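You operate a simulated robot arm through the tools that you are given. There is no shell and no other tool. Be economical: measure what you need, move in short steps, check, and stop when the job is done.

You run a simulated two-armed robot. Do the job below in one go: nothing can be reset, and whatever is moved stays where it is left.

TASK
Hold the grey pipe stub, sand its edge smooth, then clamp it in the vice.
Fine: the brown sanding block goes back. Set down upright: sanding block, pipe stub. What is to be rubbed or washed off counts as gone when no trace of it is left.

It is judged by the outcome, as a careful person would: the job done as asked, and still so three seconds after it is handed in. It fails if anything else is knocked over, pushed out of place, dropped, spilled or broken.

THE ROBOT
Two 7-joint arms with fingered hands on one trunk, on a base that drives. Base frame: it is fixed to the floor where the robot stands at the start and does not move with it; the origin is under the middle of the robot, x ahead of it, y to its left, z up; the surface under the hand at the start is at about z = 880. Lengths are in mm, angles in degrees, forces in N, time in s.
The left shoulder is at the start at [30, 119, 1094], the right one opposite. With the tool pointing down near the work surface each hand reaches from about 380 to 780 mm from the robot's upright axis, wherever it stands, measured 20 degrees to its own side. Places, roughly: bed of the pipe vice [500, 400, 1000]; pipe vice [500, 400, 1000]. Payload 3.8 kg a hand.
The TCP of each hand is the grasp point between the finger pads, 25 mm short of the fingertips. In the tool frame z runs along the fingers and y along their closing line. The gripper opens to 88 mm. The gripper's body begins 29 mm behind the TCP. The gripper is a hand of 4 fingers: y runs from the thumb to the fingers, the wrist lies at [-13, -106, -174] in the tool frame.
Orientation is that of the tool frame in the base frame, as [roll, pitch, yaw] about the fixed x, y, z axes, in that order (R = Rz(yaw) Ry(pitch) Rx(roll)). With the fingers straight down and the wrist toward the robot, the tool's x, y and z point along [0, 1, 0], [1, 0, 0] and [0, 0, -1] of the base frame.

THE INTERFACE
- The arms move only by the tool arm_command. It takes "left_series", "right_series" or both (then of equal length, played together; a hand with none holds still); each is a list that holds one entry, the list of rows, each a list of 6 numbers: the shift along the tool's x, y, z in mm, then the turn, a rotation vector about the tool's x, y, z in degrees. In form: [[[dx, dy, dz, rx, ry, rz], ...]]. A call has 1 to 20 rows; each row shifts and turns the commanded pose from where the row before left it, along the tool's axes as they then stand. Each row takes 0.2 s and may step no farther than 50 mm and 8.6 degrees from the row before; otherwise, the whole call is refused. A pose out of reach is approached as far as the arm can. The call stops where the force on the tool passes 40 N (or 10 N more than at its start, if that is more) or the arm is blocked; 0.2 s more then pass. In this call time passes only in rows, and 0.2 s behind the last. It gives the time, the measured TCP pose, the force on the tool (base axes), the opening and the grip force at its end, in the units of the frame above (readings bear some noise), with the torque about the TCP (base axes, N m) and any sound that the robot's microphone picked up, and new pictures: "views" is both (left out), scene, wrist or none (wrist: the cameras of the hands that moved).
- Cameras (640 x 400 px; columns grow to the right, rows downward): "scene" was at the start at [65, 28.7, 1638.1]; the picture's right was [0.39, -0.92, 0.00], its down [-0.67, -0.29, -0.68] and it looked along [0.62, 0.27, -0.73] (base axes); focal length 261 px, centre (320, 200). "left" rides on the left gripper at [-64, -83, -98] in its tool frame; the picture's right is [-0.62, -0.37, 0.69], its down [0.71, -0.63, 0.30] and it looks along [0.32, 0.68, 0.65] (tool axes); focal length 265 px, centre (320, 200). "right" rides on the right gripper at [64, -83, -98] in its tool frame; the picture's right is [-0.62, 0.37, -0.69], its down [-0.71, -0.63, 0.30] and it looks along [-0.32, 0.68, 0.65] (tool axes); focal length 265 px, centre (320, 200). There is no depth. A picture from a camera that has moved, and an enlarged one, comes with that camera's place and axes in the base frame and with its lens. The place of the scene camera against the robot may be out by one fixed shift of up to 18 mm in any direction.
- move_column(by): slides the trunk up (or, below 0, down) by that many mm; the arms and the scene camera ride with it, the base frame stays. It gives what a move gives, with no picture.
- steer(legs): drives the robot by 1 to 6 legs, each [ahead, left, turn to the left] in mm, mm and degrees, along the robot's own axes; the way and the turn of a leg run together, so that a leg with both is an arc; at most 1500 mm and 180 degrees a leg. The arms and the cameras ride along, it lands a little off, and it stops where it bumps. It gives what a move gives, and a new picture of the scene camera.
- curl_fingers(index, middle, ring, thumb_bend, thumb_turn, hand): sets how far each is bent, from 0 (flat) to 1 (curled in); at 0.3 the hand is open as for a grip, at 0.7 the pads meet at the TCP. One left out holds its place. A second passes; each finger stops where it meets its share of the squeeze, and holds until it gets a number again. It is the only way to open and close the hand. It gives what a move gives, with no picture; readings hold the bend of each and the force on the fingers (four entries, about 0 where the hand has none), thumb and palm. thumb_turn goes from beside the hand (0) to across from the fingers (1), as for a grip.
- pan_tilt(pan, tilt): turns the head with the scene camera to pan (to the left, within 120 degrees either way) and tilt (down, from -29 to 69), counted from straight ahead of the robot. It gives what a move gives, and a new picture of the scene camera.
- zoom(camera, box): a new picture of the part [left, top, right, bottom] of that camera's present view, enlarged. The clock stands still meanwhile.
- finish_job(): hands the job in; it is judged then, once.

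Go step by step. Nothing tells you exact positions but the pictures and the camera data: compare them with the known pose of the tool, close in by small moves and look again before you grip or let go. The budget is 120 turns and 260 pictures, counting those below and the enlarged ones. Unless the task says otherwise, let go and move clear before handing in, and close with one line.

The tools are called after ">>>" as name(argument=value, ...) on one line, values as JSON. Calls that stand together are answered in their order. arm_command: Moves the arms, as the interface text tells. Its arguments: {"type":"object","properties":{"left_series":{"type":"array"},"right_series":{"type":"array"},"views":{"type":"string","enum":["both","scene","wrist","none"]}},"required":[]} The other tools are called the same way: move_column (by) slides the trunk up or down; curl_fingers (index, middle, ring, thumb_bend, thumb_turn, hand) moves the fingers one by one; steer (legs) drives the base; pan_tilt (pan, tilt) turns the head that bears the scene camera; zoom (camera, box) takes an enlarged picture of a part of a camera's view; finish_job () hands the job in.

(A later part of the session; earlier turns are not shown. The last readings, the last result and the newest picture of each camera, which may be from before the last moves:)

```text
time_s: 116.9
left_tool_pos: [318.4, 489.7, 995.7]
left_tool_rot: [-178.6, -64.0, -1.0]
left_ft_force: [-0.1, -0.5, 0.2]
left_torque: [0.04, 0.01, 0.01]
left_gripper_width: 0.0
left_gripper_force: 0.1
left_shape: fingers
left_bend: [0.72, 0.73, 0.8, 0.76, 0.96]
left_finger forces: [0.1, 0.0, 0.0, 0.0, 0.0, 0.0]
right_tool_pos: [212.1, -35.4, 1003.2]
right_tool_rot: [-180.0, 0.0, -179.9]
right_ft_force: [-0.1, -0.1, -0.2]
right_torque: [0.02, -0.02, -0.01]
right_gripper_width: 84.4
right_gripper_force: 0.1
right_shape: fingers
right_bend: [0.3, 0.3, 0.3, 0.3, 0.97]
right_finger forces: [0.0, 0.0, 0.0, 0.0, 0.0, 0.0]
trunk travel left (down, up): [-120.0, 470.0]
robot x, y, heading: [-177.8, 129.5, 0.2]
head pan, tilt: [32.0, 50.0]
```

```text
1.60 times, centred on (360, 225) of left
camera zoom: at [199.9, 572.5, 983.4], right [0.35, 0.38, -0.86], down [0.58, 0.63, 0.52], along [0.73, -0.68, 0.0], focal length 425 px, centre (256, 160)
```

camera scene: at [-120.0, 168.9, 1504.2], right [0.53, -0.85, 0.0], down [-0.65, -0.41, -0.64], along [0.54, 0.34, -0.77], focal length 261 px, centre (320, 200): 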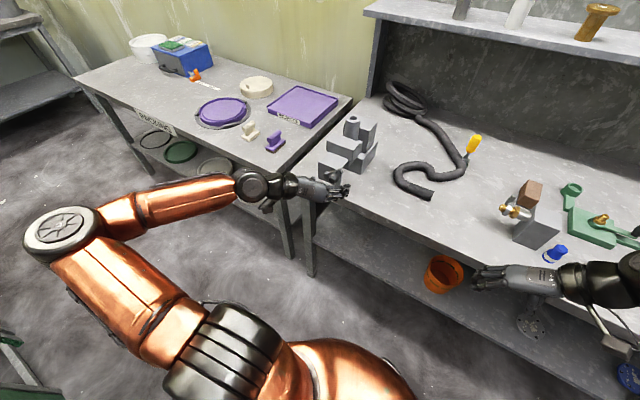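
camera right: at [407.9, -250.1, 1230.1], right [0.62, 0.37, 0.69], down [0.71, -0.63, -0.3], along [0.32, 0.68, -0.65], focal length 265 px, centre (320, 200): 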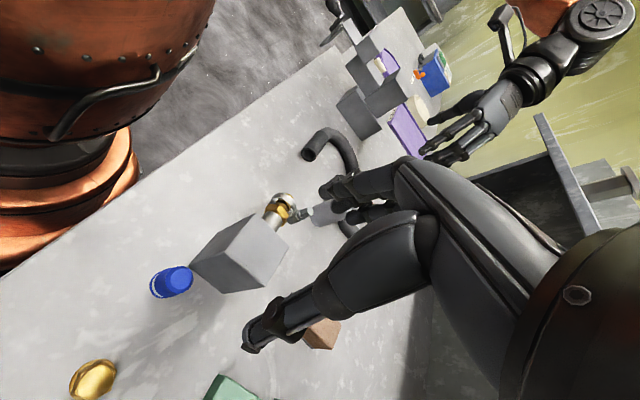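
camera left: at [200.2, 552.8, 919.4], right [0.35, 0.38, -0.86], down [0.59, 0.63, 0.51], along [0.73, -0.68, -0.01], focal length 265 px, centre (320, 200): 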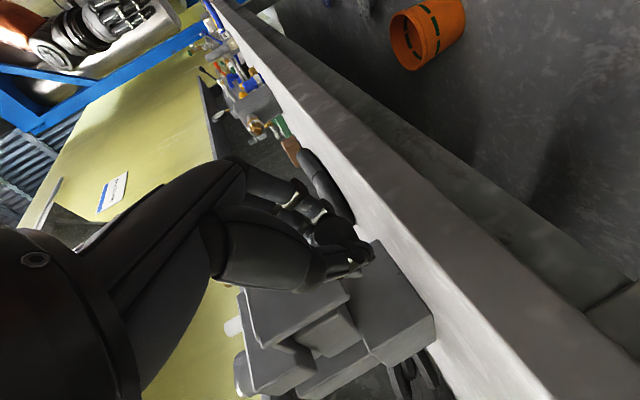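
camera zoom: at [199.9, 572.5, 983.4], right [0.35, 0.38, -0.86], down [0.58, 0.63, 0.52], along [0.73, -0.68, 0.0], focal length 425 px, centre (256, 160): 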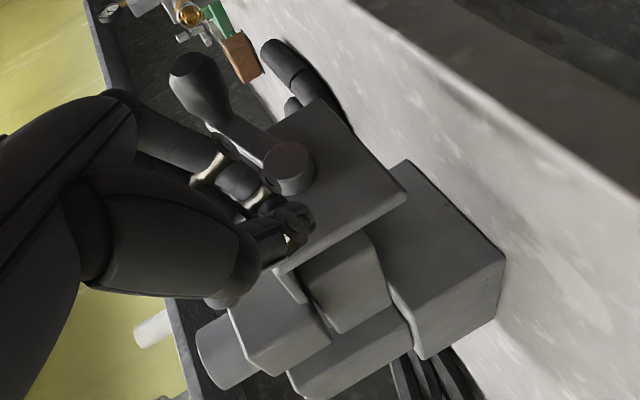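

The crank back-drove to about 15° above right, and the jaw opened ~5 mm; the stub still stands upright. I'll regrip there, retighten, and then ease off in a controlled way so it stays.

>>> arm_command(left_series=[[[-9, 0, -18, 0, 0, 0], [-9, 0, -18, 0, 0, 0], [-9, 0, -18, 0, 0, 0]]], views="none")

>>> curl_fingers(hand="left", index=0.3, middle=0.3, ring=0.3, thumb_bend=0.3)

>>> arm_command(left_series=[[[0, 33, 0, 0, 0, 0], [0, 33, 0, 0, 0, 0], [0, 33, 0, 0, 0, 0]]], views="none")

>>> zoom(camera="left", box=[200, 130, 520, 350])

```text
time_s: 117.7
left_tool_pos: [255.8, 489.0, 994.3]
left_tool_rot: [-178.3, -64.1, -1.3]
left_ft_force: [-0.7, -0.6, 0.4]
left_torque: [0.0, -0.01, 0.02]
left_gripper_width: 0.0
left_gripper_force: 0.0
left_shape: fingers
left_bend: [0.72, 0.73, 0.8, 0.76, 0.96]
left_finger forces: [0.0, 0.0, 0.0, 0.1, 0.1, 0.0]
right_tool_pos: [212.3, -36.4, 1002.8]
right_tool_rot: [-180.0, -0.1, -179.9]
right_ft_force: [-0.2, -0.3, 0.3]
right_torque: [0.0, -0.02, -0.03]
right_gripper_width: 84.5
right_gripper_force: 0.0
right_shape: fingers
right_bend: [0.3, 0.3, 0.3, 0.3, 0.97]
right_finger forces: [0.0, 0.0, 0.0, 0.1, 0.0, 0.0]
trunk travel left (down, up): [-120.0, 470.0]
robot x, y, heading: [-176.3, 130.7, -0.2]
head pan, tilt: [32.0, 50.0]
```

```text
time_s: 118.7
left_tool_pos: [256.5, 489.4, 994.1]
left_tool_rot: [-178.2, -64.0, -1.4]
left_ft_force: [0.3, 0.5, 0.1]
left_torque: [-0.03, 0.0, 0.0]
left_gripper_width: 84.7
left_gripper_force: 0.1
left_shape: fingers
left_bend: [0.3, 0.3, 0.3, 0.3, 0.97]
left_finger forces: [0.0, 0.1, 0.0, 0.0, 0.0, 0.0]
right_tool_pos: [210.5, -35.6, 1001.9]
right_tool_rot: [179.9, 0.0, -180.0]
right_ft_force: [0.2, 0.2, -0.5]
right_torque: [0.01, -0.02, 0.03]
right_gripper_width: 84.4
right_gripper_force: 0.1
right_shape: fingers
right_bend: [0.3, 0.3, 0.3, 0.3, 0.97]
right_finger forces: [0.1, 0.1, 0.1, 0.1, 0.0, 0.0]
trunk travel left (down, up): [-120.0, 470.0]
robot x, y, heading: [-176.2, 129.5, 0.2]
head pan, tilt: [32.0, 50.0]
```

```text
time_s: 119.5
left_tool_pos: [257.9, 389.3, 992.1]
left_tool_rot: [-178.4, -64.0, -1.3]
left_ft_force: [-0.9, 0.6, 0.3]
left_torque: [-0.01, 0.02, -0.03]
left_gripper_width: 84.6
left_gripper_force: 0.1
left_shape: fingers
left_bend: [0.3, 0.3, 0.3, 0.3, 0.97]
left_finger forces: [0.0, 0.0, 0.0, 0.1, 0.0, 0.0]
right_tool_pos: [211.5, -35.4, 1002.5]
right_tool_rot: [-180.0, 0.0, -179.9]
right_ft_force: [-0.1, 0.5, 0.2]
right_torque: [0.03, -0.02, -0.01]
right_gripper_width: 84.5
right_gripper_force: 0.1
right_shape: fingers
right_bend: [0.3, 0.3, 0.3, 0.3, 0.97]
right_finger forces: [0.1, 0.0, 0.1, 0.0, 0.0, 0.0]
trunk travel left (down, up): [-120.0, 470.0]
robot x, y, heading: [-181.3, 131.1, -0.2]
head pan, tilt: [32.0, 50.0]
```

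```text
1.82 times, centred on (360, 240) of left
camera zoom: at [140.8, 472.2, 980.8], right [0.35, 0.38, -0.86], down [0.58, 0.63, 0.52], along [0.73, -0.68, 0.0], focal length 483 px, centre (247, 127)
```

zoom: 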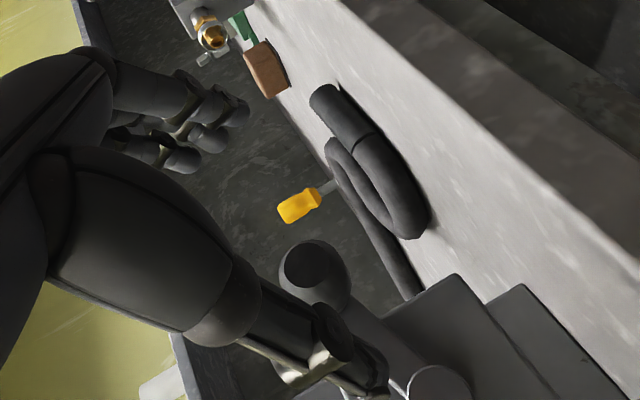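

Grip end is at about [313, 388, 988]. I'll move in a bit deeper this time and close firmly.

>>> arm_command(left_series=[[[12.6, 0.5, 29.4, 0, 0, 0], [12.6, 0.5, 29.4, 0, 0, 0]]], views="none")

>>> zoom(camera="left", box=[200, 130, 520, 350])

```text
time_s: 120.1
left_tool_pos: [322.7, 389.9, 989.9]
left_tool_rot: [-178.6, -64.0, -1.1]
left_ft_force: [0.3, -0.6, 1.1]
left_torque: [0.01, 0.02, 0.0]
left_gripper_width: 84.7
left_gripper_force: 0.0
left_shape: fingers
left_bend: [0.3, 0.3, 0.3, 0.3, 0.97]
left_finger forces: [0.0, 0.1, 0.0, 0.0, 0.0, 0.0]
right_tool_pos: [212.0, -35.5, 1003.0]
right_tool_rot: [-180.0, 0.0, -179.9]
right_ft_force: [0.2, -0.1, -0.3]
right_torque: [-0.04, 0.0, -0.01]
right_gripper_width: 84.2
right_gripper_force: 0.2
right_shape: fingers
right_bend: [0.3, 0.3, 0.3, 0.3, 0.97]
right_finger forces: [0.1, 0.0, 0.0, 0.1, 0.1, 0.0]
trunk travel left (down, up): [-120.0, 470.0]
robot x, y, heading: [-178.7, 132.3, -0.1]
head pan, tilt: [32.0, 50.0]
```

```text
1.82 times, centred on (360, 240) of left
camera zoom: at [204.5, 473.0, 977.9], right [0.35, 0.38, -0.86], down [0.58, 0.63, 0.52], along [0.73, -0.68, 0.0], focal length 483 px, centre (247, 127)
```

zoom: 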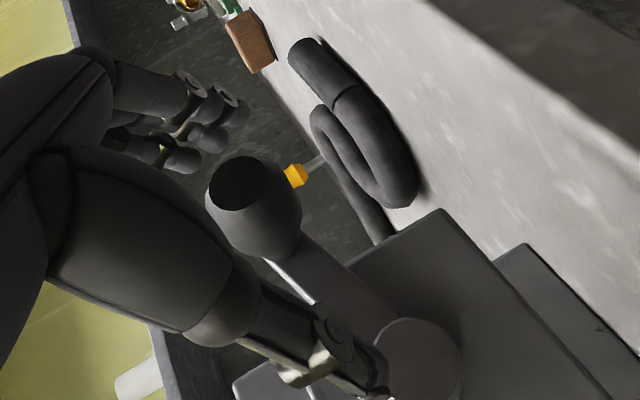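

>>> curl_fingers(hand="left", index=0.85, middle=0.85, ring=0.85, thumb_bend=0.85)

>>> arm_command(left_series=[[[-13.3, 2.1, 7, 0, 0, 0], [-12.5, -1.9, 6.6, 0, 0, 0], [-11.6, -5.4, 6.1, 0, 0, 0], [-10, -8.7, 5.4, 0, 0, 0], [-7.6, -11.3, 4.2, 0, 0, 0]]], views="none")

>>> zoom(camera="left", box=[200, 130, 520, 350])

```text
time_s: 121.1
left_tool_pos: [323.4, 390.1, 990.2]
left_tool_rot: [-178.3, -64.1, -1.3]
left_ft_force: [8.9, -2.0, -2.2]
left_torque: [-0.01, -0.09, -0.22]
left_gripper_width: 6.7
left_gripper_force: 16.7
left_shape: fingers
left_bend: [0.71, 0.58, 0.85, 0.69, 0.96]
left_finger forces: [8.0, 10.5, 0.1, 0.0, 14.9, 0.0]
right_tool_pos: [212.5, -36.3, 1001.9]
right_tool_rot: [-179.9, 0.0, -180.0]
right_ft_force: [0.3, -0.1, -0.6]
right_torque: [-0.01, 0.01, 0.02]
right_gripper_width: 84.4
right_gripper_force: 0.1
right_shape: fingers
right_bend: [0.3, 0.3, 0.3, 0.3, 0.97]
right_finger forces: [0.0, 0.0, 0.0, 0.0, 0.0, 0.1]
trunk travel left (down, up): [-120.0, 470.0]
robot x, y, heading: [-180.4, 130.5, 0.4]
head pan, tilt: [32.0, 50.0]
```

```text
time_s: 122.3
left_tool_pos: [325.2, 414.9, 926.5]
left_tool_rot: [-178.3, -63.8, -1.5]
left_ft_force: [15.8, -6.5, -7.0]
left_torque: [-0.05, -0.11, -0.18]
left_gripper_width: 5.9
left_gripper_force: 18.0
left_shape: fingers
left_bend: [0.71, 0.57, 0.85, 0.71, 0.96]
left_finger forces: [10.8, 11.4, 0.0, 0.0, 13.8, 0.0]
right_tool_pos: [214.1, -35.2, 1001.7]
right_tool_rot: [-180.0, -0.1, -179.9]
right_ft_force: [-0.7, -0.5, 1.1]
right_torque: [0.0, -0.01, -0.01]
right_gripper_width: 84.2
right_gripper_force: 0.0
right_shape: fingers
right_bend: [0.3, 0.3, 0.3, 0.3, 0.97]
right_finger forces: [0.1, 0.1, 0.0, 0.1, 0.1, 0.0]
trunk travel left (down, up): [-120.0, 470.0]
robot x, y, heading: [-184.4, 131.3, 0.0]
head pan, tilt: [32.0, 50.0]
```

```text
1.82 times, centred on (360, 240) of left
camera zoom: at [207.8, 497.7, 914.7], right [0.35, 0.38, -0.86], down [0.59, 0.62, 0.51], along [0.73, -0.68, -0.01], focal length 483 px, centre (247, 127)
```

zoom: 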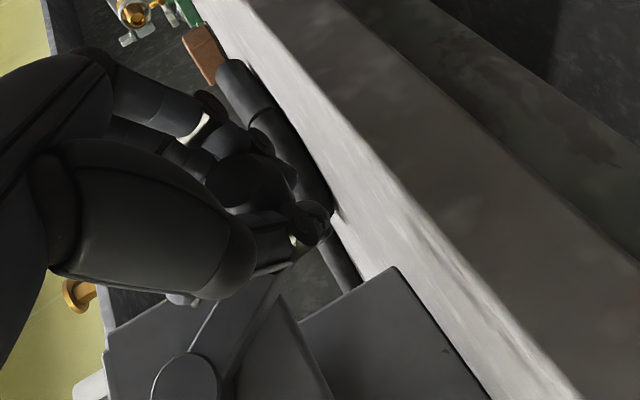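

>>> arm_command(left_series=[[[-4.6, -13.3, 2.2, 0, 0, 0], [-1.3, -14.2, 0.6, 0, 0, 0]]], views="none")

>>> zoom(camera="scene", box=[325, 105, 375, 155])

>>> arm_command(left_series=[[[1.7, -12.2, -0.8, 0, 0, 0]]], views="none")

>>> zoom(camera="scene", box=[310, 100, 390, 190])

```text
time_s: 122.9
left_tool_pos: [326.7, 441.8, 920.5]
left_tool_rot: [-178.5, -63.7, -1.2]
left_ft_force: [18.6, -10.8, -16.7]
left_torque: [-0.03, -0.02, -0.2]
left_gripper_width: 6.6
left_gripper_force: 20.2
left_shape: fingers
left_bend: [0.71, 0.56, 0.85, 0.71, 0.95]
left_finger forces: [13.5, 11.7, 0.0, 0.0, 15.2, 0.0]
right_tool_pos: [214.6, -36.0, 1000.9]
right_tool_rot: [-179.9, -0.2, -179.9]
right_ft_force: [0.4, 0.3, 0.0]
right_torque: [-0.01, -0.03, 0.01]
right_gripper_width: 84.6
right_gripper_force: 0.0
right_shape: fingers
right_bend: [0.3, 0.3, 0.3, 0.3, 0.97]
right_finger forces: [0.1, 0.0, 0.1, 0.0, 0.0, 0.1]
trunk travel left (down, up): [-120.0, 470.0]
robot x, y, heading: [-178.9, 129.6, -0.0]
head pan, tilt: [32.0, 50.0]
```

```text
8.00 times, centred on (350, 130) of scene
camera zoom: at [-117.7, 168.1, 1504.0], right [0.53, -0.85, 0.0], down [-0.65, -0.41, -0.64], along [0.54, 0.34, -0.77], focal length 2088 px, centre (80, 760)
```

zoom: 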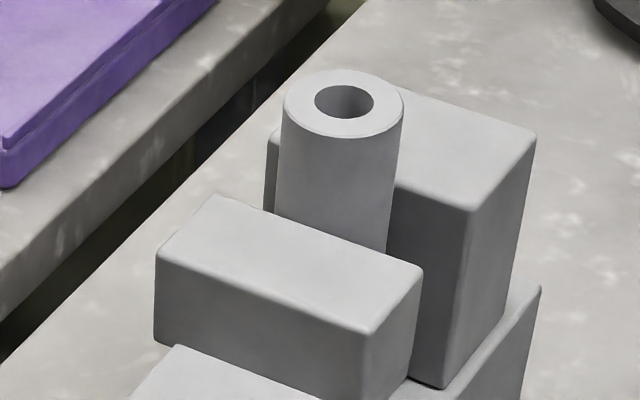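

```text
time_s: 123.3
left_tool_pos: [325.0, 454.7, 920.7]
left_tool_rot: [-178.7, -63.7, -1.1]
left_ft_force: [18.6, -10.0, -21.1]
left_torque: [0.04, -0.04, -0.24]
left_gripper_width: 7.1
left_gripper_force: 21.2
left_shape: fingers
left_bend: [0.71, 0.56, 0.85, 0.71, 0.94]
left_finger forces: [14.5, 10.5, 0.1, 0.1, 16.6, 0.0]
right_tool_pos: [214.4, -35.3, 1000.9]
right_tool_rot: [-179.9, -0.2, -179.9]
right_ft_force: [0.1, 0.0, 0.0]
right_torque: [0.01, 0.06, 0.01]
right_gripper_width: 84.6
right_gripper_force: 0.1
right_shape: fingers
right_bend: [0.3, 0.3, 0.3, 0.3, 0.97]
right_finger forces: [0.0, 0.1, 0.0, 0.0, 0.0, 0.1]
trunk travel left (down, up): [-120.0, 470.0]
robot x, y, heading: [-175.4, 130.0, 0.2]
head pan, tilt: [32.0, 50.0]
```

```text
4.44 times, centred on (350, 145) of scene
camera zoom: at [-117.2, 168.9, 1504.0], right [0.53, -0.85, 0.0], down [-0.65, -0.41, -0.64], along [0.54, 0.34, -0.77], focal length 1160 px, centre (187, 444)
```

zoom: 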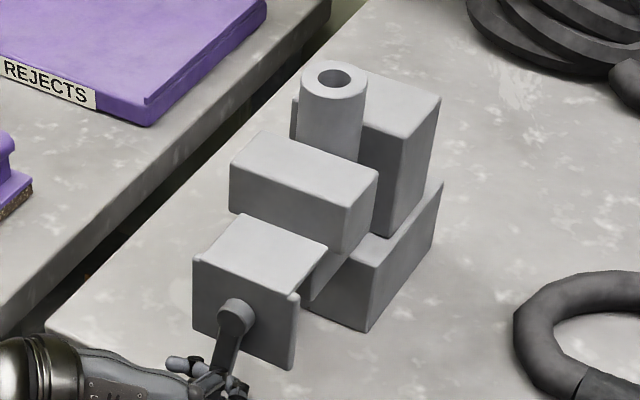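

The jaw is just meeting the stub again. I'll tighten a further 25°.

>>> arm_command(left_series=[[[2, -6.5, 0.2, 0, 0, 0], [2, -6.5, 0.2, 0, 0, 0], [3, -4.6, -1.4, 0, 0, 0], [3, -4.6, -1.4, 0, 0, 0]]], views="wrist")

>>> zoom(camera="scene", box=[325, 105, 375, 155])

```text
time_s: 124.3
left_tool_pos: [327.2, 476.4, 932.2]
left_tool_rot: [-178.6, -63.6, -1.2]
left_ft_force: [9.0, -8.4, -24.0]
left_torque: [0.03, 0.09, -0.34]
left_gripper_width: 7.3
left_gripper_force: 21.7
left_shape: fingers
left_bend: [0.71, 0.57, 0.85, 0.72, 0.93]
left_finger forces: [15.2, 10.0, 0.0, 0.1, 18.3, 0.0]
right_tool_pos: [213.5, -35.1, 1001.2]
right_tool_rot: [-180.0, -0.2, -179.8]
right_ft_force: [0.6, -1.0, 0.2]
right_torque: [0.01, -0.01, 0.04]
right_gripper_width: 84.3
right_gripper_force: 0.1
right_shape: fingers
right_bend: [0.3, 0.3, 0.3, 0.3, 0.97]
right_finger forces: [0.0, 0.0, 0.0, 0.0, 0.0, 0.1]
trunk travel left (down, up): [-120.0, 470.0]
robot x, y, heading: [-179.3, 129.1, 0.0]
head pan, tilt: [32.0, 50.0]
camera left: at [209.7, 560.0, 919.9], right [0.34, 0.38, -0.86], down [0.59, 0.63, 0.51], along [0.73, -0.68, -0.01], focal length 265 px, centre (320, 200)
```

left: 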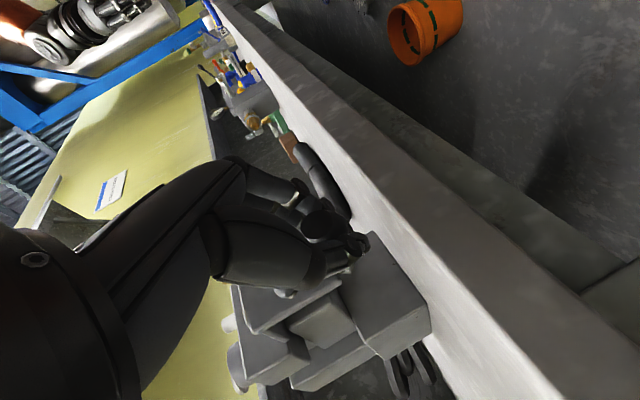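

```text
8.00 times, centred on (350, 130) of scene
camera zoom: at [-118.4, 169.0, 1504.1], right [0.53, -0.85, 0.0], down [-0.65, -0.41, -0.64], along [0.54, 0.34, -0.77], focal length 2088 px, centre (80, 760)
```

zoom: 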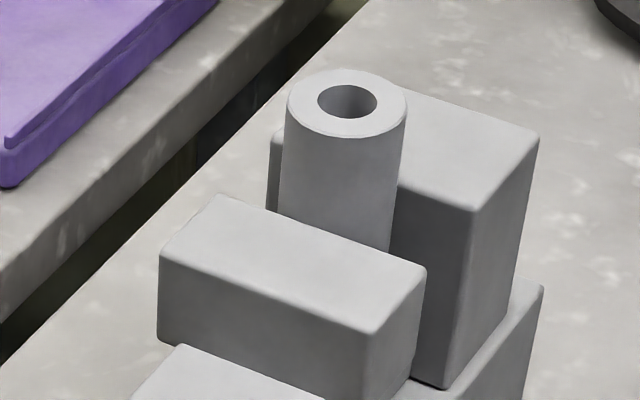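

Tight again (≈22 N at the grip, jaw hard against the stub). Now I'll ease the hand back in small steps, without letting the crank fly.

>>> arm_command(left_series=[[[-1.8, 2.2, 0.9, 0, 0, 0]]], views="none")

>>> arm_command(left_series=[[[-1.8, 2.2, 0.9, 0, 0, 0]]], views="none")

>>> arm_command(left_series=[[[-1.8, 2.2, 0.9, 0, 0, 0]]], views="none")

```text
time_s: 124.7
left_tool_pos: [327.6, 475.7, 930.6]
left_tool_rot: [-178.3, -63.7, -1.1]
left_ft_force: [7.2, -4.8, -20.1]
left_torque: [0.01, 0.07, -0.3]
left_gripper_width: 6.8
left_gripper_force: 21.0
left_shape: fingers
left_bend: [0.71, 0.57, 0.85, 0.72, 0.93]
left_finger forces: [12.5, 10.4, 0.0, 0.1, 19.1, 0.1]
right_tool_pos: [212.6, -34.5, 1001.5]
right_tool_rot: [180.0, -0.2, -179.9]
right_ft_force: [0.0, 0.3, 0.1]
right_torque: [0.02, 0.0, 0.01]
right_gripper_width: 84.6
right_gripper_force: 0.1
right_shape: fingers
right_bend: [0.3, 0.3, 0.3, 0.3, 0.97]
right_finger forces: [0.0, 0.1, 0.0, 0.0, 0.0, 0.0]
trunk travel left (down, up): [-120.0, 470.0]
robot x, y, heading: [-177.4, 131.0, -0.0]
head pan, tilt: [32.0, 50.0]
```

```text
time_s: 125.1
left_tool_pos: [328.7, 472.8, 929.0]
left_tool_rot: [-178.4, -63.8, -1.2]
left_ft_force: [7.5, -5.2, -19.6]
left_torque: [0.01, 0.06, -0.28]
left_gripper_width: 7.0
left_gripper_force: 20.4
left_shape: fingers
left_bend: [0.71, 0.57, 0.85, 0.72, 0.93]
left_finger forces: [12.3, 9.9, 0.1, 0.0, 18.9, 0.0]
right_tool_pos: [214.6, -34.4, 1000.5]
right_tool_rot: [179.9, -0.1, -179.9]
right_ft_force: [0.3, -0.1, -0.7]
right_torque: [-0.02, 0.0, 0.0]
right_gripper_width: 84.5
right_gripper_force: 0.0
right_shape: fingers
right_bend: [0.3, 0.3, 0.3, 0.3, 0.97]
right_finger forces: [0.0, 0.0, 0.0, 0.0, 0.1, 0.1]
trunk travel left (down, up): [-120.0, 470.0]
robot x, y, heading: [-180.7, 133.5, 0.2]
head pan, tilt: [32.0, 50.0]
```

```text
time_s: 125.5
left_tool_pos: [327.9, 470.2, 927.0]
left_tool_rot: [-178.6, -63.9, -1.3]
left_ft_force: [6.8, -6.0, -17.7]
left_torque: [-0.02, 0.08, -0.32]
left_gripper_width: 7.0
left_gripper_force: 19.7
left_shape: fingers
left_bend: [0.71, 0.57, 0.85, 0.72, 0.93]
left_finger forces: [12.1, 10.3, 0.1, 0.0, 17.9, 0.0]
right_tool_pos: [212.5, -35.0, 1001.4]
right_tool_rot: [-179.9, -0.1, -179.8]
right_ft_force: [0.6, 0.0, 0.3]
right_torque: [0.01, -0.01, -0.02]
right_gripper_width: 84.2
right_gripper_force: 0.1
right_shape: fingers
right_bend: [0.3, 0.3, 0.3, 0.3, 0.97]
right_finger forces: [0.0, 0.0, 0.1, 0.0, 0.0, 0.0]
trunk travel left (down, up): [-120.0, 470.0]
robot x, y, heading: [-176.5, 133.5, 0.3]
head pan, tilt: [32.0, 50.0]
```

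The crank eases back with the hand. I'll follow it along the circle until almost no force remains.

>>> arm_command(left_series=[[[-2.4, 4.9, 1.2, 0, 0, 0], [-2.5, 4.9, 1.2, 0, 0, 0]]], views="none")

>>> arm_command(left_series=[[[-1.4, 5, 0.7, 0, 0, 0], [-1.3, 5, 0.6, 0, 0, 0]]], views="none")

>>> zoom(camera="scene", box=[325, 105, 375, 155])

```text
time_s: 126.1
left_tool_pos: [326.4, 459.9, 921.8]
left_tool_rot: [-178.4, -63.9, -1.2]
left_ft_force: [6.3, -6.6, -11.8]
left_torque: [0.03, 0.01, -0.33]
left_gripper_width: 6.6
left_gripper_force: 19.8
left_shape: fingers
left_bend: [0.71, 0.57, 0.85, 0.72, 0.93]
left_finger forces: [11.0, 11.6, 0.1, 0.0, 16.2, 0.0]
right_tool_pos: [213.2, -36.4, 1002.2]
right_tool_rot: [-179.9, 0.0, -179.9]
right_ft_force: [0.2, 0.5, -0.2]
right_torque: [0.0, -0.02, -0.01]
right_gripper_width: 84.4
right_gripper_force: 0.0
right_shape: fingers
right_bend: [0.3, 0.3, 0.3, 0.3, 0.97]
right_finger forces: [0.0, 0.1, 0.0, 0.0, 0.0, 0.1]
trunk travel left (down, up): [-120.0, 470.0]
robot x, y, heading: [-177.5, 133.7, 0.3]
head pan, tilt: [32.0, 50.0]
```

```text
time_s: 126.7
left_tool_pos: [326.1, 451.3, 920.5]
left_tool_rot: [-178.7, -64.0, -1.0]
left_ft_force: [6.8, -5.5, -7.9]
left_torque: [-0.01, 0.0, -0.33]
left_gripper_width: 6.0
left_gripper_force: 19.3
left_shape: fingers
left_bend: [0.71, 0.57, 0.85, 0.72, 0.94]
left_finger forces: [10.1, 12.3, 0.1, 0.0, 15.9, 0.1]
right_tool_pos: [212.9, -35.1, 1002.5]
right_tool_rot: [180.0, -0.2, -179.9]
right_ft_force: [-0.6, -0.6, 1.1]
right_torque: [-0.03, 0.04, -0.01]
right_gripper_width: 84.4
right_gripper_force: 0.1
right_shape: fingers
right_bend: [0.3, 0.3, 0.3, 0.3, 0.97]
right_finger forces: [0.0, 0.0, 0.1, 0.0, 0.1, 0.0]
trunk travel left (down, up): [-120.0, 470.0]
robot x, y, heading: [-180.8, 127.9, -0.1]
head pan, tilt: [32.0, 50.0]
```

```text
8.00 times, centred on (350, 130) of scene
camera zoom: at [-120.5, 168.4, 1504.3], right [0.53, -0.85, 0.0], down [-0.65, -0.41, -0.64], along [0.54, 0.34, -0.77], focal length 2088 px, centre (80, 760)
```

zoom: 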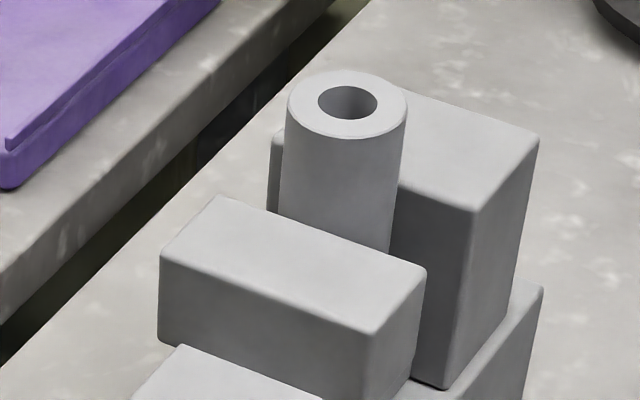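

The jaw is still fully closed and only about 5 N remains at the crank. One more small step, then I'll open the fingers gently.

>>> arm_command(left_series=[[[-0.7, 4, 0.3, 0, 0, 0]]], views="none")

>>> curl_fingers(hand="left", index=0.55, middle=0.5, ring=0.55, thumb_bend=0.55)

>>> zoom(camera="left", box=[200, 130, 520, 350])

>>> zoom(camera="scene", box=[325, 105, 375, 155])

```text
time_s: 127.1
left_tool_pos: [326.9, 446.5, 918.8]
left_tool_rot: [-178.3, -64.0, -1.2]
left_ft_force: [5.6, -4.6, -4.5]
left_torque: [-0.06, -0.07, -0.27]
left_gripper_width: 5.7
left_gripper_force: 19.3
left_shape: fingers
left_bend: [0.71, 0.57, 0.85, 0.72, 0.94]
left_finger forces: [9.5, 12.6, 0.1, 0.0, 15.5, 0.0]
right_tool_pos: [211.9, -36.1, 1001.1]
right_tool_rot: [-180.0, -0.2, -179.8]
right_ft_force: [0.6, 0.7, -0.1]
right_torque: [-0.02, 0.0, 0.02]
right_gripper_width: 84.5
right_gripper_force: 0.1
right_shape: fingers
right_bend: [0.3, 0.3, 0.3, 0.3, 0.97]
right_finger forces: [0.1, 0.0, 0.0, 0.0, 0.0, 0.0]
trunk travel left (down, up): [-120.0, 470.0]
robot x, y, heading: [-178.6, 128.2, 0.1]
head pan, tilt: [32.0, 50.0]
```

```text
time_s: 128.1
left_tool_pos: [326.0, 446.5, 920.9]
left_tool_rot: [-178.4, -64.1, -1.3]
left_ft_force: [-6.4, -1.6, 5.5]
left_torque: [-0.13, -0.3, 0.07]
left_gripper_width: 35.3
left_gripper_force: 9.0
left_shape: fingers
left_bend: [0.5, 0.49, 0.64, 0.55, 0.97]
left_finger forces: [4.7, 0.5, 14.1, 0.1, 0.0, 0.0]
right_tool_pos: [210.7, -35.8, 1002.1]
right_tool_rot: [-179.9, 0.1, -179.9]
right_ft_force: [0.1, -0.1, -0.4]
right_torque: [-0.01, -0.01, -0.01]
right_gripper_width: 84.4
right_gripper_force: 0.2
right_shape: fingers
right_bend: [0.3, 0.3, 0.3, 0.3, 0.97]
right_finger forces: [0.0, 0.0, 0.0, 0.1, 0.1, 0.0]
trunk travel left (down, up): [-120.0, 470.0]
robot x, y, heading: [-179.1, 131.3, 0.1]
head pan, tilt: [32.0, 50.0]
```

```text
1.82 times, centred on (360, 240) of left
camera zoom: at [207.3, 529.6, 907.6], right [0.35, 0.38, -0.86], down [0.58, 0.63, 0.52], along [0.73, -0.68, 0.0], focal length 483 px, centre (247, 127)
```

zoom: 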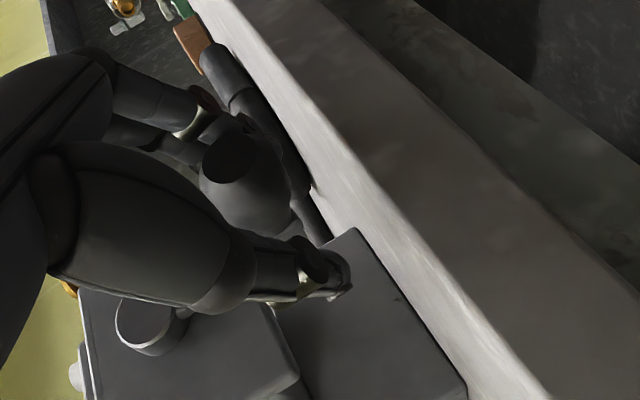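

```text
8.00 times, centred on (350, 130) of scene
camera zoom: at [-123.9, 168.4, 1504.4], right [0.53, -0.85, 0.0], down [-0.65, -0.41, -0.64], along [0.55, 0.34, -0.77], focal length 2088 px, centre (80, 760)
```

zoom: 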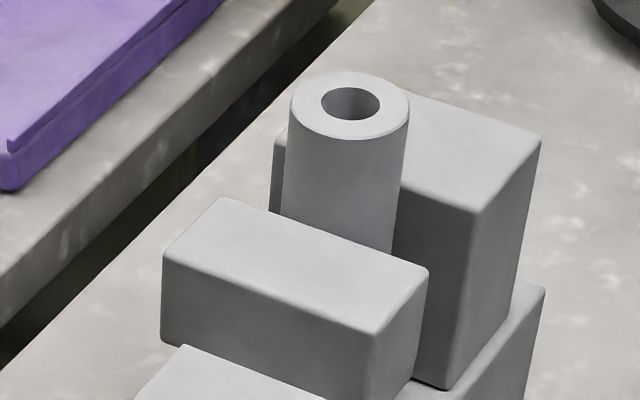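

The ring finger has been caught beside the crank arm as it opens. I'll curl it back in, then withdraw straight out rather than let it push the crank.

>>> curl_fingers(hand="left", ring=0.75)

>>> zoom(camera="left", box=[240, 150, 420, 280])

>>> zoom(camera="scene", box=[310, 100, 390, 200])

```text
time_s: 129.1
left_tool_pos: [326.6, 446.5, 918.9]
left_tool_rot: [-178.5, -64.0, -1.2]
left_ft_force: [-0.2, -4.9, -2.3]
left_torque: [-0.01, 0.0, 0.0]
left_gripper_width: 33.9
left_gripper_force: 2.5
left_shape: fingers
left_bend: [0.52, 0.5, 0.75, 0.55, 0.97]
left_finger forces: [4.1, 0.5, 0.0, 0.1, 0.0, 0.0]
right_tool_pos: [211.7, -36.0, 1001.8]
right_tool_rot: [-179.9, 0.0, -179.9]
right_ft_force: [0.8, -0.7, 1.2]
right_torque: [0.0, 0.02, 0.0]
right_gripper_width: 84.5
right_gripper_force: 0.1
right_shape: fingers
right_bend: [0.3, 0.3, 0.3, 0.3, 0.97]
right_finger forces: [0.1, 0.0, 0.0, 0.0, 0.2, 0.0]
trunk travel left (down, up): [-120.0, 470.0]
robot x, y, heading: [-179.6, 128.6, 0.2]
head pan, tilt: [32.0, 50.0]
```

```text
3.08 times, centred on (330, 215) of left
camera zoom: at [208.4, 529.2, 906.9], right [0.35, 0.38, -0.86], down [0.58, 0.63, 0.52], along [0.73, -0.68, 0.0], focal length 817 px, centre (289, 154)
```

zoom: 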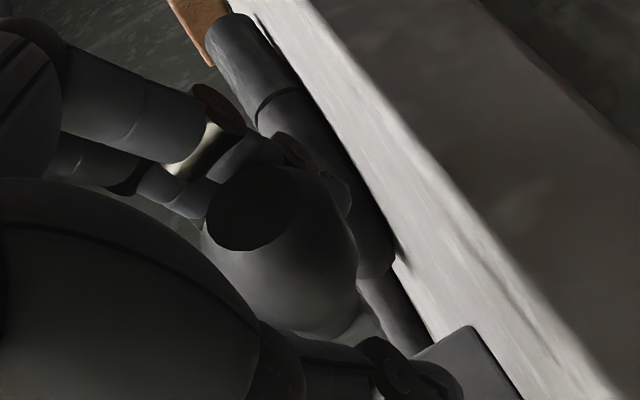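

```text
4.00 times, centred on (350, 150) of scene
camera zoom: at [-122.1, 168.2, 1504.3], right [0.53, -0.85, 0.0], down [-0.65, -0.41, -0.64], along [0.54, 0.34, -0.77], focal length 1044 px, centre (200, 400)
```

zoom: 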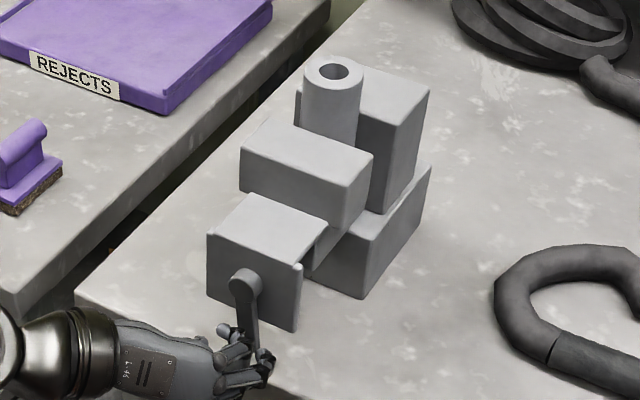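

Index alone is now holding ~4 N. I'll ease the index and middle open, then withdraw with the ring finger still curled.

>>> curl_fingers(hand="left", index=0.47, middle=0.42)

>>> curl_fingers(hand="left", index=0.38, middle=0.35, thumb_bend=0.45)

>>> zoom(camera="scene", box=[310, 100, 390, 200])

```text
time_s: 130.1
left_tool_pos: [324.5, 446.3, 919.8]
left_tool_rot: [-178.4, -63.9, -1.2]
left_ft_force: [-0.4, -2.2, 0.0]
left_torque: [0.03, -0.02, 0.0]
left_gripper_width: 41.3
left_gripper_force: 0.8
left_shape: fingers
left_bend: [0.46, 0.42, 0.75, 0.55, 0.97]
left_finger forces: [1.7, 0.0, 0.0, 0.0, 0.0, 0.0]
right_tool_pos: [211.9, -35.7, 1002.8]
right_tool_rot: [180.0, 0.0, -179.9]
right_ft_force: [-0.4, -0.7, -0.4]
right_torque: [0.03, 0.0, 0.01]
right_gripper_width: 84.3
right_gripper_force: 0.1
right_shape: fingers
right_bend: [0.3, 0.3, 0.3, 0.3, 0.97]
right_finger forces: [0.0, 0.0, 0.1, 0.0, 0.0, 0.0]
trunk travel left (down, up): [-120.0, 470.0]
robot x, y, heading: [-180.5, 129.6, 0.1]
head pan, tilt: [32.0, 50.0]
```

```text
time_s: 131.1
left_tool_pos: [325.2, 447.9, 918.0]
left_tool_rot: [-178.3, -64.0, -1.3]
left_ft_force: [-0.9, -0.2, -0.7]
left_torque: [-0.01, -0.01, 0.0]
left_gripper_width: 60.4
left_gripper_force: 0.1
left_shape: fingers
left_bend: [0.38, 0.35, 0.75, 0.45, 0.97]
left_finger forces: [0.7, 0.0, 0.0, 0.1, 0.0, 0.1]
right_tool_pos: [212.4, -35.3, 1003.0]
right_tool_rot: [179.9, 0.0, -180.0]
right_ft_force: [-0.2, -0.1, 0.0]
right_torque: [0.0, -0.01, 0.0]
right_gripper_width: 84.5
right_gripper_force: 0.0
right_shape: fingers
right_bend: [0.3, 0.3, 0.3, 0.3, 0.97]
right_finger forces: [0.1, 0.0, 0.1, 0.1, 0.1, 0.0]
trunk travel left (down, up): [-120.0, 470.0]
robot x, y, heading: [-179.4, 128.0, 0.5]
head pan, tilt: [32.0, 50.0]
```

```text
4.00 times, centred on (350, 150) of scene
camera zoom: at [-122.2, 168.8, 1504.3], right [0.53, -0.85, 0.0], down [-0.65, -0.41, -0.64], along [0.54, 0.34, -0.77], focal length 1044 px, centre (200, 400)
```

zoom: 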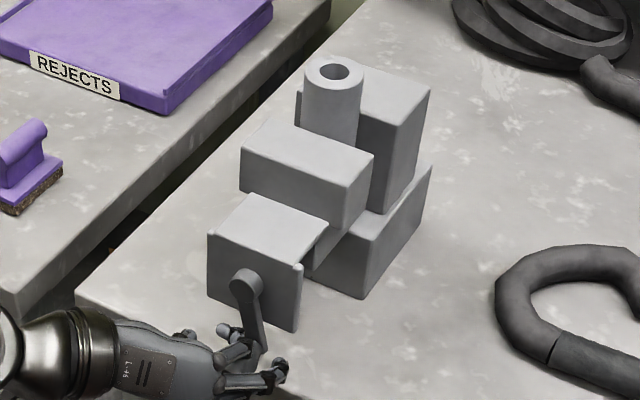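

The crank has almost settled. I'll withdraw the hand straight back.

>>> arm_command(left_series=[[[-6.6, 0, -13.5, 0, 0, 0], [-8.8, 0, -18, 0, 0, 0], [-8.8, 0, -18, 0, 0, 0], [-8.8, 0, -18, 0, 0, 0]]], views="none")

>>> zoom(camera="scene", box=[325, 105, 375, 155])

>>> zoom(camera="scene", box=[310, 140, 370, 200])

```text
time_s: 132.1
left_tool_pos: [249.2, 447.2, 918.9]
left_tool_rot: [-178.4, -64.0, -1.4]
left_ft_force: [0.8, -1.0, 0.1]
left_torque: [-0.02, 0.02, 0.0]
left_gripper_width: 60.0
left_gripper_force: 0.0
left_shape: fingers
left_bend: [0.38, 0.35, 0.75, 0.45, 0.97]
left_finger forces: [0.1, 0.0, 0.0, 0.1, 0.0, 0.1]
right_tool_pos: [212.4, -35.0, 1002.8]
right_tool_rot: [-180.0, 0.0, -179.9]
right_ft_force: [0.2, 0.4, 0.9]
right_torque: [0.01, 0.0, -0.01]
right_gripper_width: 84.2
right_gripper_force: 0.0
right_shape: fingers
right_bend: [0.3, 0.3, 0.3, 0.3, 0.97]
right_finger forces: [0.0, 0.1, 0.0, 0.0, 0.1, 0.0]
trunk travel left (down, up): [-120.0, 470.0]
robot x, y, heading: [-178.3, 130.1, -0.0]
head pan, tilt: [32.0, 50.0]
```

```text
8.00 times, centred on (350, 130) of scene
camera zoom: at [-122.6, 168.8, 1504.3], right [0.53, -0.85, 0.0], down [-0.65, -0.41, -0.64], along [0.54, 0.34, -0.77], focal length 2088 px, centre (80, 760)
```

zoom: 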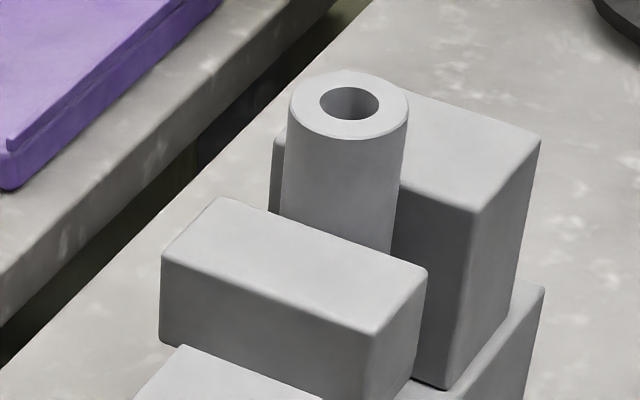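

```text
6.67 times, centred on (340, 170) of scene
camera zoom: at [-122.6, 168.8, 1504.3], right [0.53, -0.85, 0.0], down [-0.65, -0.41, -0.64], along [0.54, 0.34, -0.77], focal length 1740 px, centre (187, 400)
```

zoom: 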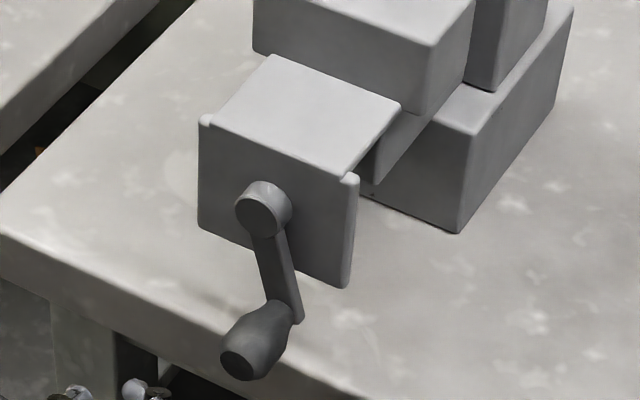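

The crank hangs in place and the jaw stays closed on the stub. I'll raise the trunk to get a steeper look into the jaws and confirm contact.

>>> steer(legs=[[-60, 0, 0]])

>>> move_column(by=400)

>>> pan_tilt(pan=20, tilt=50)

```text
time_s: 133.1
left_tool_pos: [187.5, 446.3, 919.0]
left_tool_rot: [-178.3, -64.1, -1.4]
left_ft_force: [-0.7, -1.6, -0.1]
left_torque: [-0.01, 0.01, 0.0]
left_gripper_width: 60.4
left_gripper_force: 0.1
left_shape: fingers
left_bend: [0.38, 0.35, 0.75, 0.45, 0.97]
left_finger forces: [0.1, 0.1, 0.0, 0.0, 0.0, 0.0]
right_tool_pos: [150.1, -34.7, 1003.2]
right_tool_rot: [-180.0, 0.1, -179.9]
right_ft_force: [0.5, -0.6, -0.5]
right_torque: [0.01, -0.02, 0.0]
right_gripper_width: 84.3
right_gripper_force: 0.1
right_shape: fingers
right_bend: [0.3, 0.3, 0.3, 0.3, 0.97]
right_finger forces: [0.0, 0.0, 0.0, 0.1, 0.0, 0.1]
trunk travel left (down, up): [-120.0, 470.0]
robot x, y, heading: [-240.4, 128.7, 0.1]
head pan, tilt: [32.0, 50.0]
camera scene: at [-185.3, 168.8, 1504.4], right [0.53, -0.85, 0.0], down [-0.65, -0.41, -0.64], along [0.55, 0.34, -0.77], focal length 261 px, centre (320, 200)
```

scene: 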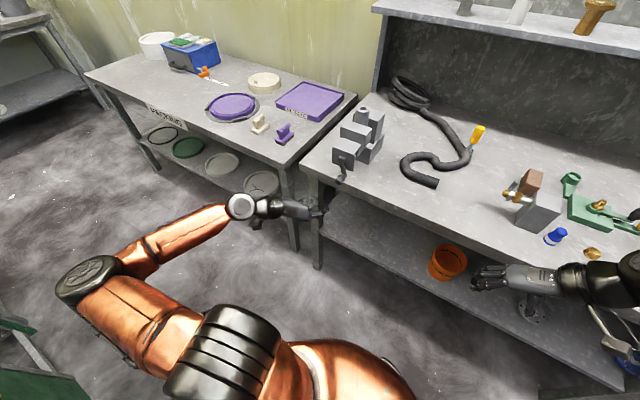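

```text
time_s: 136.9
left_tool_pos: [189.0, 447.8, 1319.3]
left_tool_rot: [-178.7, -64.0, -1.0]
left_ft_force: [-0.5, -0.1, 0.1]
left_torque: [-0.02, 0.01, 0.0]
left_gripper_width: 60.1
left_gripper_force: 0.1
left_shape: fingers
left_bend: [0.38, 0.35, 0.75, 0.45, 0.97]
left_finger forces: [0.1, 0.1, 0.0, 0.0, 0.0, 0.1]
right_tool_pos: [151.1, -34.4, 1402.3]
right_tool_rot: [180.0, -0.1, -180.0]
right_ft_force: [-0.2, -0.1, -0.6]
right_torque: [0.0, 0.0, 0.04]
right_gripper_width: 84.7
right_gripper_force: 0.0
right_shape: fingers
right_bend: [0.3, 0.3, 0.3, 0.3, 0.97]
right_finger forces: [0.1, 0.1, 0.0, 0.1, 0.1, 0.1]
trunk travel left (down, up): [-520.0, 70.0]
robot x, y, heading: [-237.9, 131.8, -0.2]
head pan, tilt: [32.0, 50.0]
```

```text
time_s: 137.7
left_tool_pos: [188.9, 446.2, 1318.5]
left_tool_rot: [-178.4, -64.0, -1.2]
left_ft_force: [0.8, -1.0, 0.0]
left_torque: [0.05, -0.04, -0.01]
left_gripper_width: 60.2
left_gripper_force: 0.0
left_shape: fingers
left_bend: [0.38, 0.35, 0.75, 0.45, 0.97]
left_finger forces: [0.0, 0.1, 0.0, 0.0, 0.0, 0.0]
right_tool_pos: [150.0, -35.8, 1401.9]
right_tool_rot: [-179.9, 0.0, -180.0]
right_ft_force: [0.2, 0.6, 0.1]
right_torque: [0.0, 0.01, -0.03]
right_gripper_width: 84.4
right_gripper_force: 0.0
right_shape: fingers
right_bend: [0.3, 0.3, 0.3, 0.3, 0.97]
right_finger forces: [0.0, 0.0, 0.0, 0.1, 0.1, 0.1]
trunk travel left (down, up): [-520.0, 70.0]
robot x, y, heading: [-237.7, 129.3, 0.0]
head pan, tilt: [20.0, 50.0]
camera scene: at [-175.7, 154.4, 1904.3], right [0.34, -0.94, 0.0], down [-0.72, -0.26, -0.64], along [0.6, 0.22, -0.77], focal length 261 px, centre (320, 200)
```

scene: 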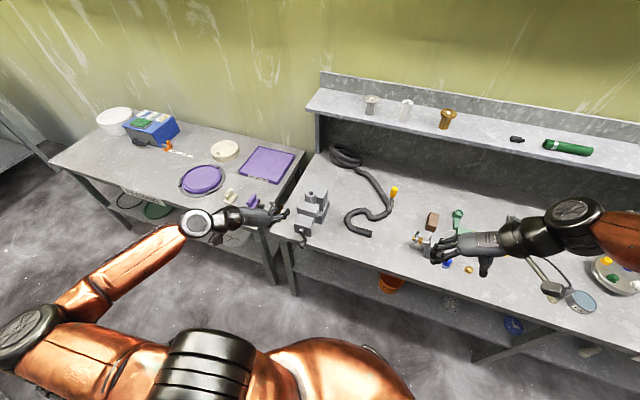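

>>> zoom(camera="scene", box=[285, 180, 345, 250])

>>> zoom(camera="scene", box=[330, 160, 510, 290])

```text
5.71 times, centred on (315, 215) of scene
camera zoom: at [-175.7, 154.4, 1904.3], right [0.34, -0.94, 0.0], down [-0.72, -0.26, -0.64], along [0.6, 0.22, -0.77], focal length 1491 px, centre (349, 114)
```

zoom: 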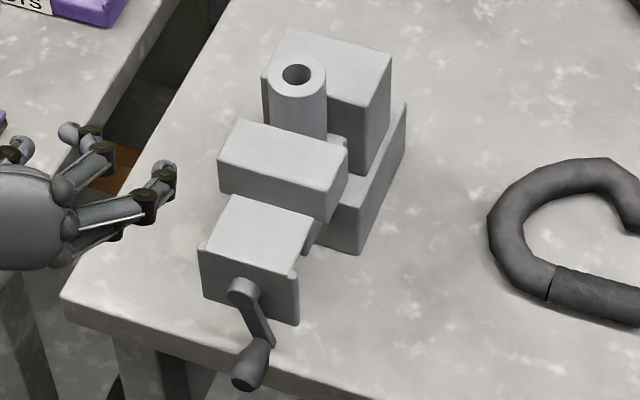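

```text
3.08 times, centred on (420, 225) of scene
camera zoom: at [-175.7, 154.4, 1904.3], right [0.34, -0.94, 0.0], down [-0.72, -0.26, -0.64], along [0.6, 0.22, -0.77], focal length 803 px, centre (12, 123)
```

zoom: 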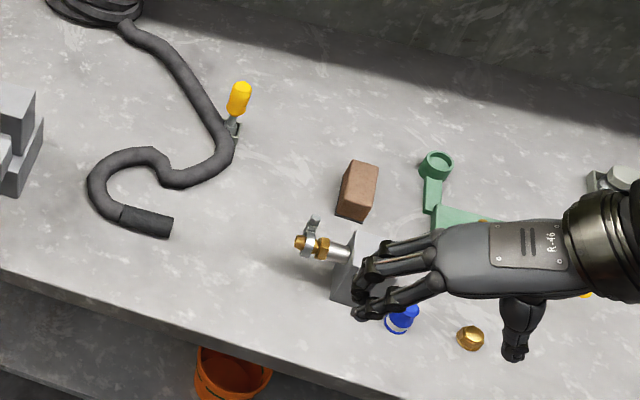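

Nothing else has been disturbed. For a close check of the jaw contact I'll bring the left hand's camera over the vice.

>>> steer(legs=[[200, 150, 0]])

>>> arm_command(left_series=[[[0, 0, 0, 0, -8, 0], [0, 0, 0, 0, -8, 0], [0, 0, 0, 0, -8, 0], [0, 0, 0, 0, -8, 0], [0, 0, 0, 0, -8, 0], [0, 0, 0, 0, -8, 0], [0, 0, 0, 0, -8, 0], [0, 0, 0, 0, -8, 0], [15, 0, 35, 0, 0, 0], [15, 0, 35, 0, 0, 0]]], views="wrist")

```text
time_s: 139.5
left_tool_pos: [390.4, 597.5, 1318.4]
left_tool_rot: [-178.4, -63.9, -1.2]
left_ft_force: [0.2, -0.7, -0.8]
left_torque: [0.0, 0.01, 0.0]
left_gripper_width: 60.0
left_gripper_force: 0.1
left_shape: fingers
left_bend: [0.38, 0.35, 0.75, 0.45, 0.97]
left_finger forces: [0.0, 0.1, 0.0, 0.0, 0.0, 0.0]
right_tool_pos: [352.4, 115.3, 1403.2]
right_tool_rot: [-180.0, -0.1, -179.9]
right_ft_force: [-0.6, 0.1, -0.2]
right_torque: [0.02, -0.01, -0.02]
right_gripper_width: 84.3
right_gripper_force: 0.1
right_shape: fingers
right_bend: [0.3, 0.3, 0.3, 0.3, 0.97]
right_finger forces: [0.1, 0.1, 0.0, 0.0, 0.0, 0.1]
trunk travel left (down, up): [-520.0, 70.0]
robot x, y, heading: [-38.4, 277.9, 0.1]
head pan, tilt: [20.0, 50.0]
camera scene: at [25.6, 304.3, 1904.3], right [0.34, -0.94, 0.0], down [-0.72, -0.26, -0.64], along [0.6, 0.22, -0.77], focal length 261 px, centre (320, 200)
```

scene: 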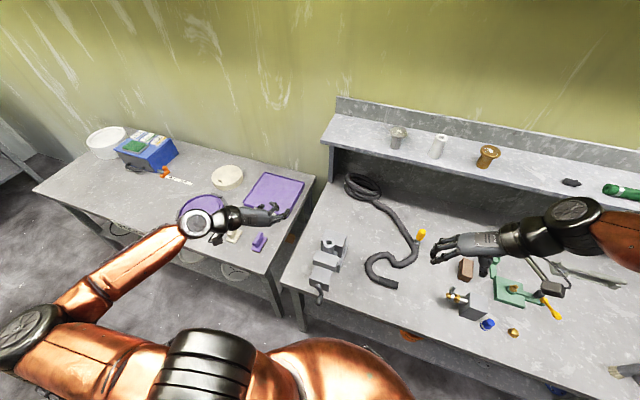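

```text
time_s: 141.7
left_tool_pos: [421.9, 598.5, 1249.0]
left_tool_rot: [-179.3, 0.1, 0.2]
left_ft_force: [0.0, -0.6, 0.2]
left_torque: [-0.01, 0.02, 0.0]
left_gripper_width: 60.3
left_gripper_force: 0.0
left_shape: fingers
left_bend: [0.38, 0.35, 0.75, 0.45, 0.97]
left_finger forces: [0.1, 0.0, 0.0, 0.0, 0.0, 0.0]
right_tool_pos: [352.6, 115.7, 1401.6]
right_tool_rot: [180.0, -0.1, -180.0]
right_ft_force: [-0.9, -0.1, -0.4]
right_torque: [0.0, 0.01, 0.0]
right_gripper_width: 84.2
right_gripper_force: 0.0
right_shape: fingers
right_bend: [0.3, 0.3, 0.3, 0.3, 0.97]
right_finger forces: [0.0, 0.0, 0.1, 0.0, 0.1, 0.1]
trunk travel left (down, up): [-520.0, 70.0]
robot x, y, heading: [-40.6, 278.8, 0.3]
head pan, tilt: [20.0, 50.0]
camera left: at [357.2, 679.9, 1349.0], right [-0.62, 0.37, -0.69], down [0.71, 0.64, -0.3], along [0.33, -0.67, -0.66], focal length 265 px, centre (320, 200)
```

left: 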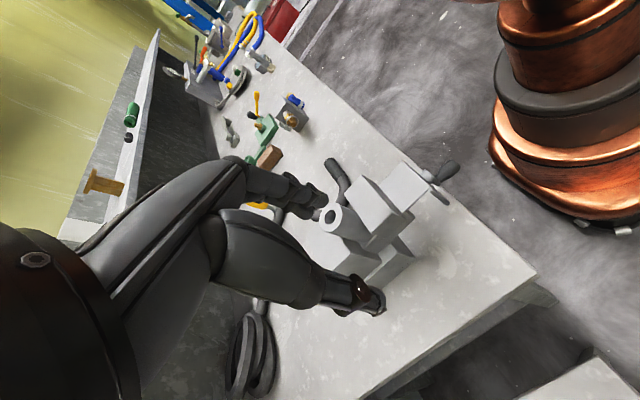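

>>> zoom(camera="left", box=[310, 170, 430, 280])

>>> zoom(camera="scene", box=[295, 220, 365, 310])

```text
3.64 times, centred on (370, 225) of left
camera zoom: at [357.2, 679.9, 1349.0], right [-0.62, 0.37, -0.69], down [0.71, 0.64, -0.3], along [0.33, -0.67, -0.66], focal length 965 px, centre (138, 109)
```

zoom: 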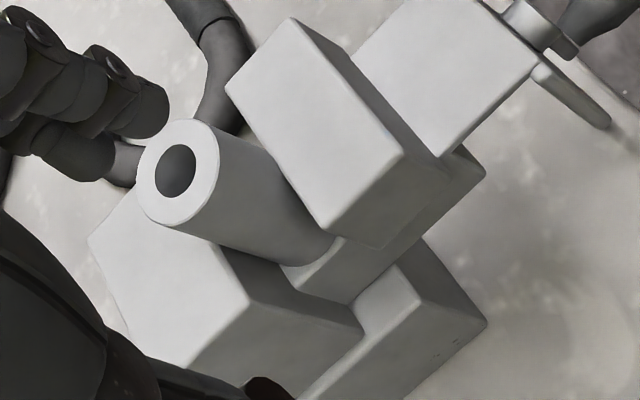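

```text
4.44 times, centred on (330, 265) of scene
camera zoom: at [27.7, 305.1, 1904.2], right [0.34, -0.94, 0.0], down [-0.72, -0.26, -0.64], along [0.6, 0.22, -0.77], focal length 1160 px, centre (276, -89)
```

zoom: 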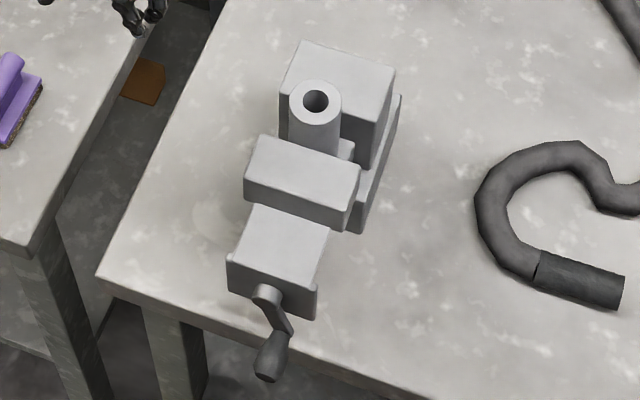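

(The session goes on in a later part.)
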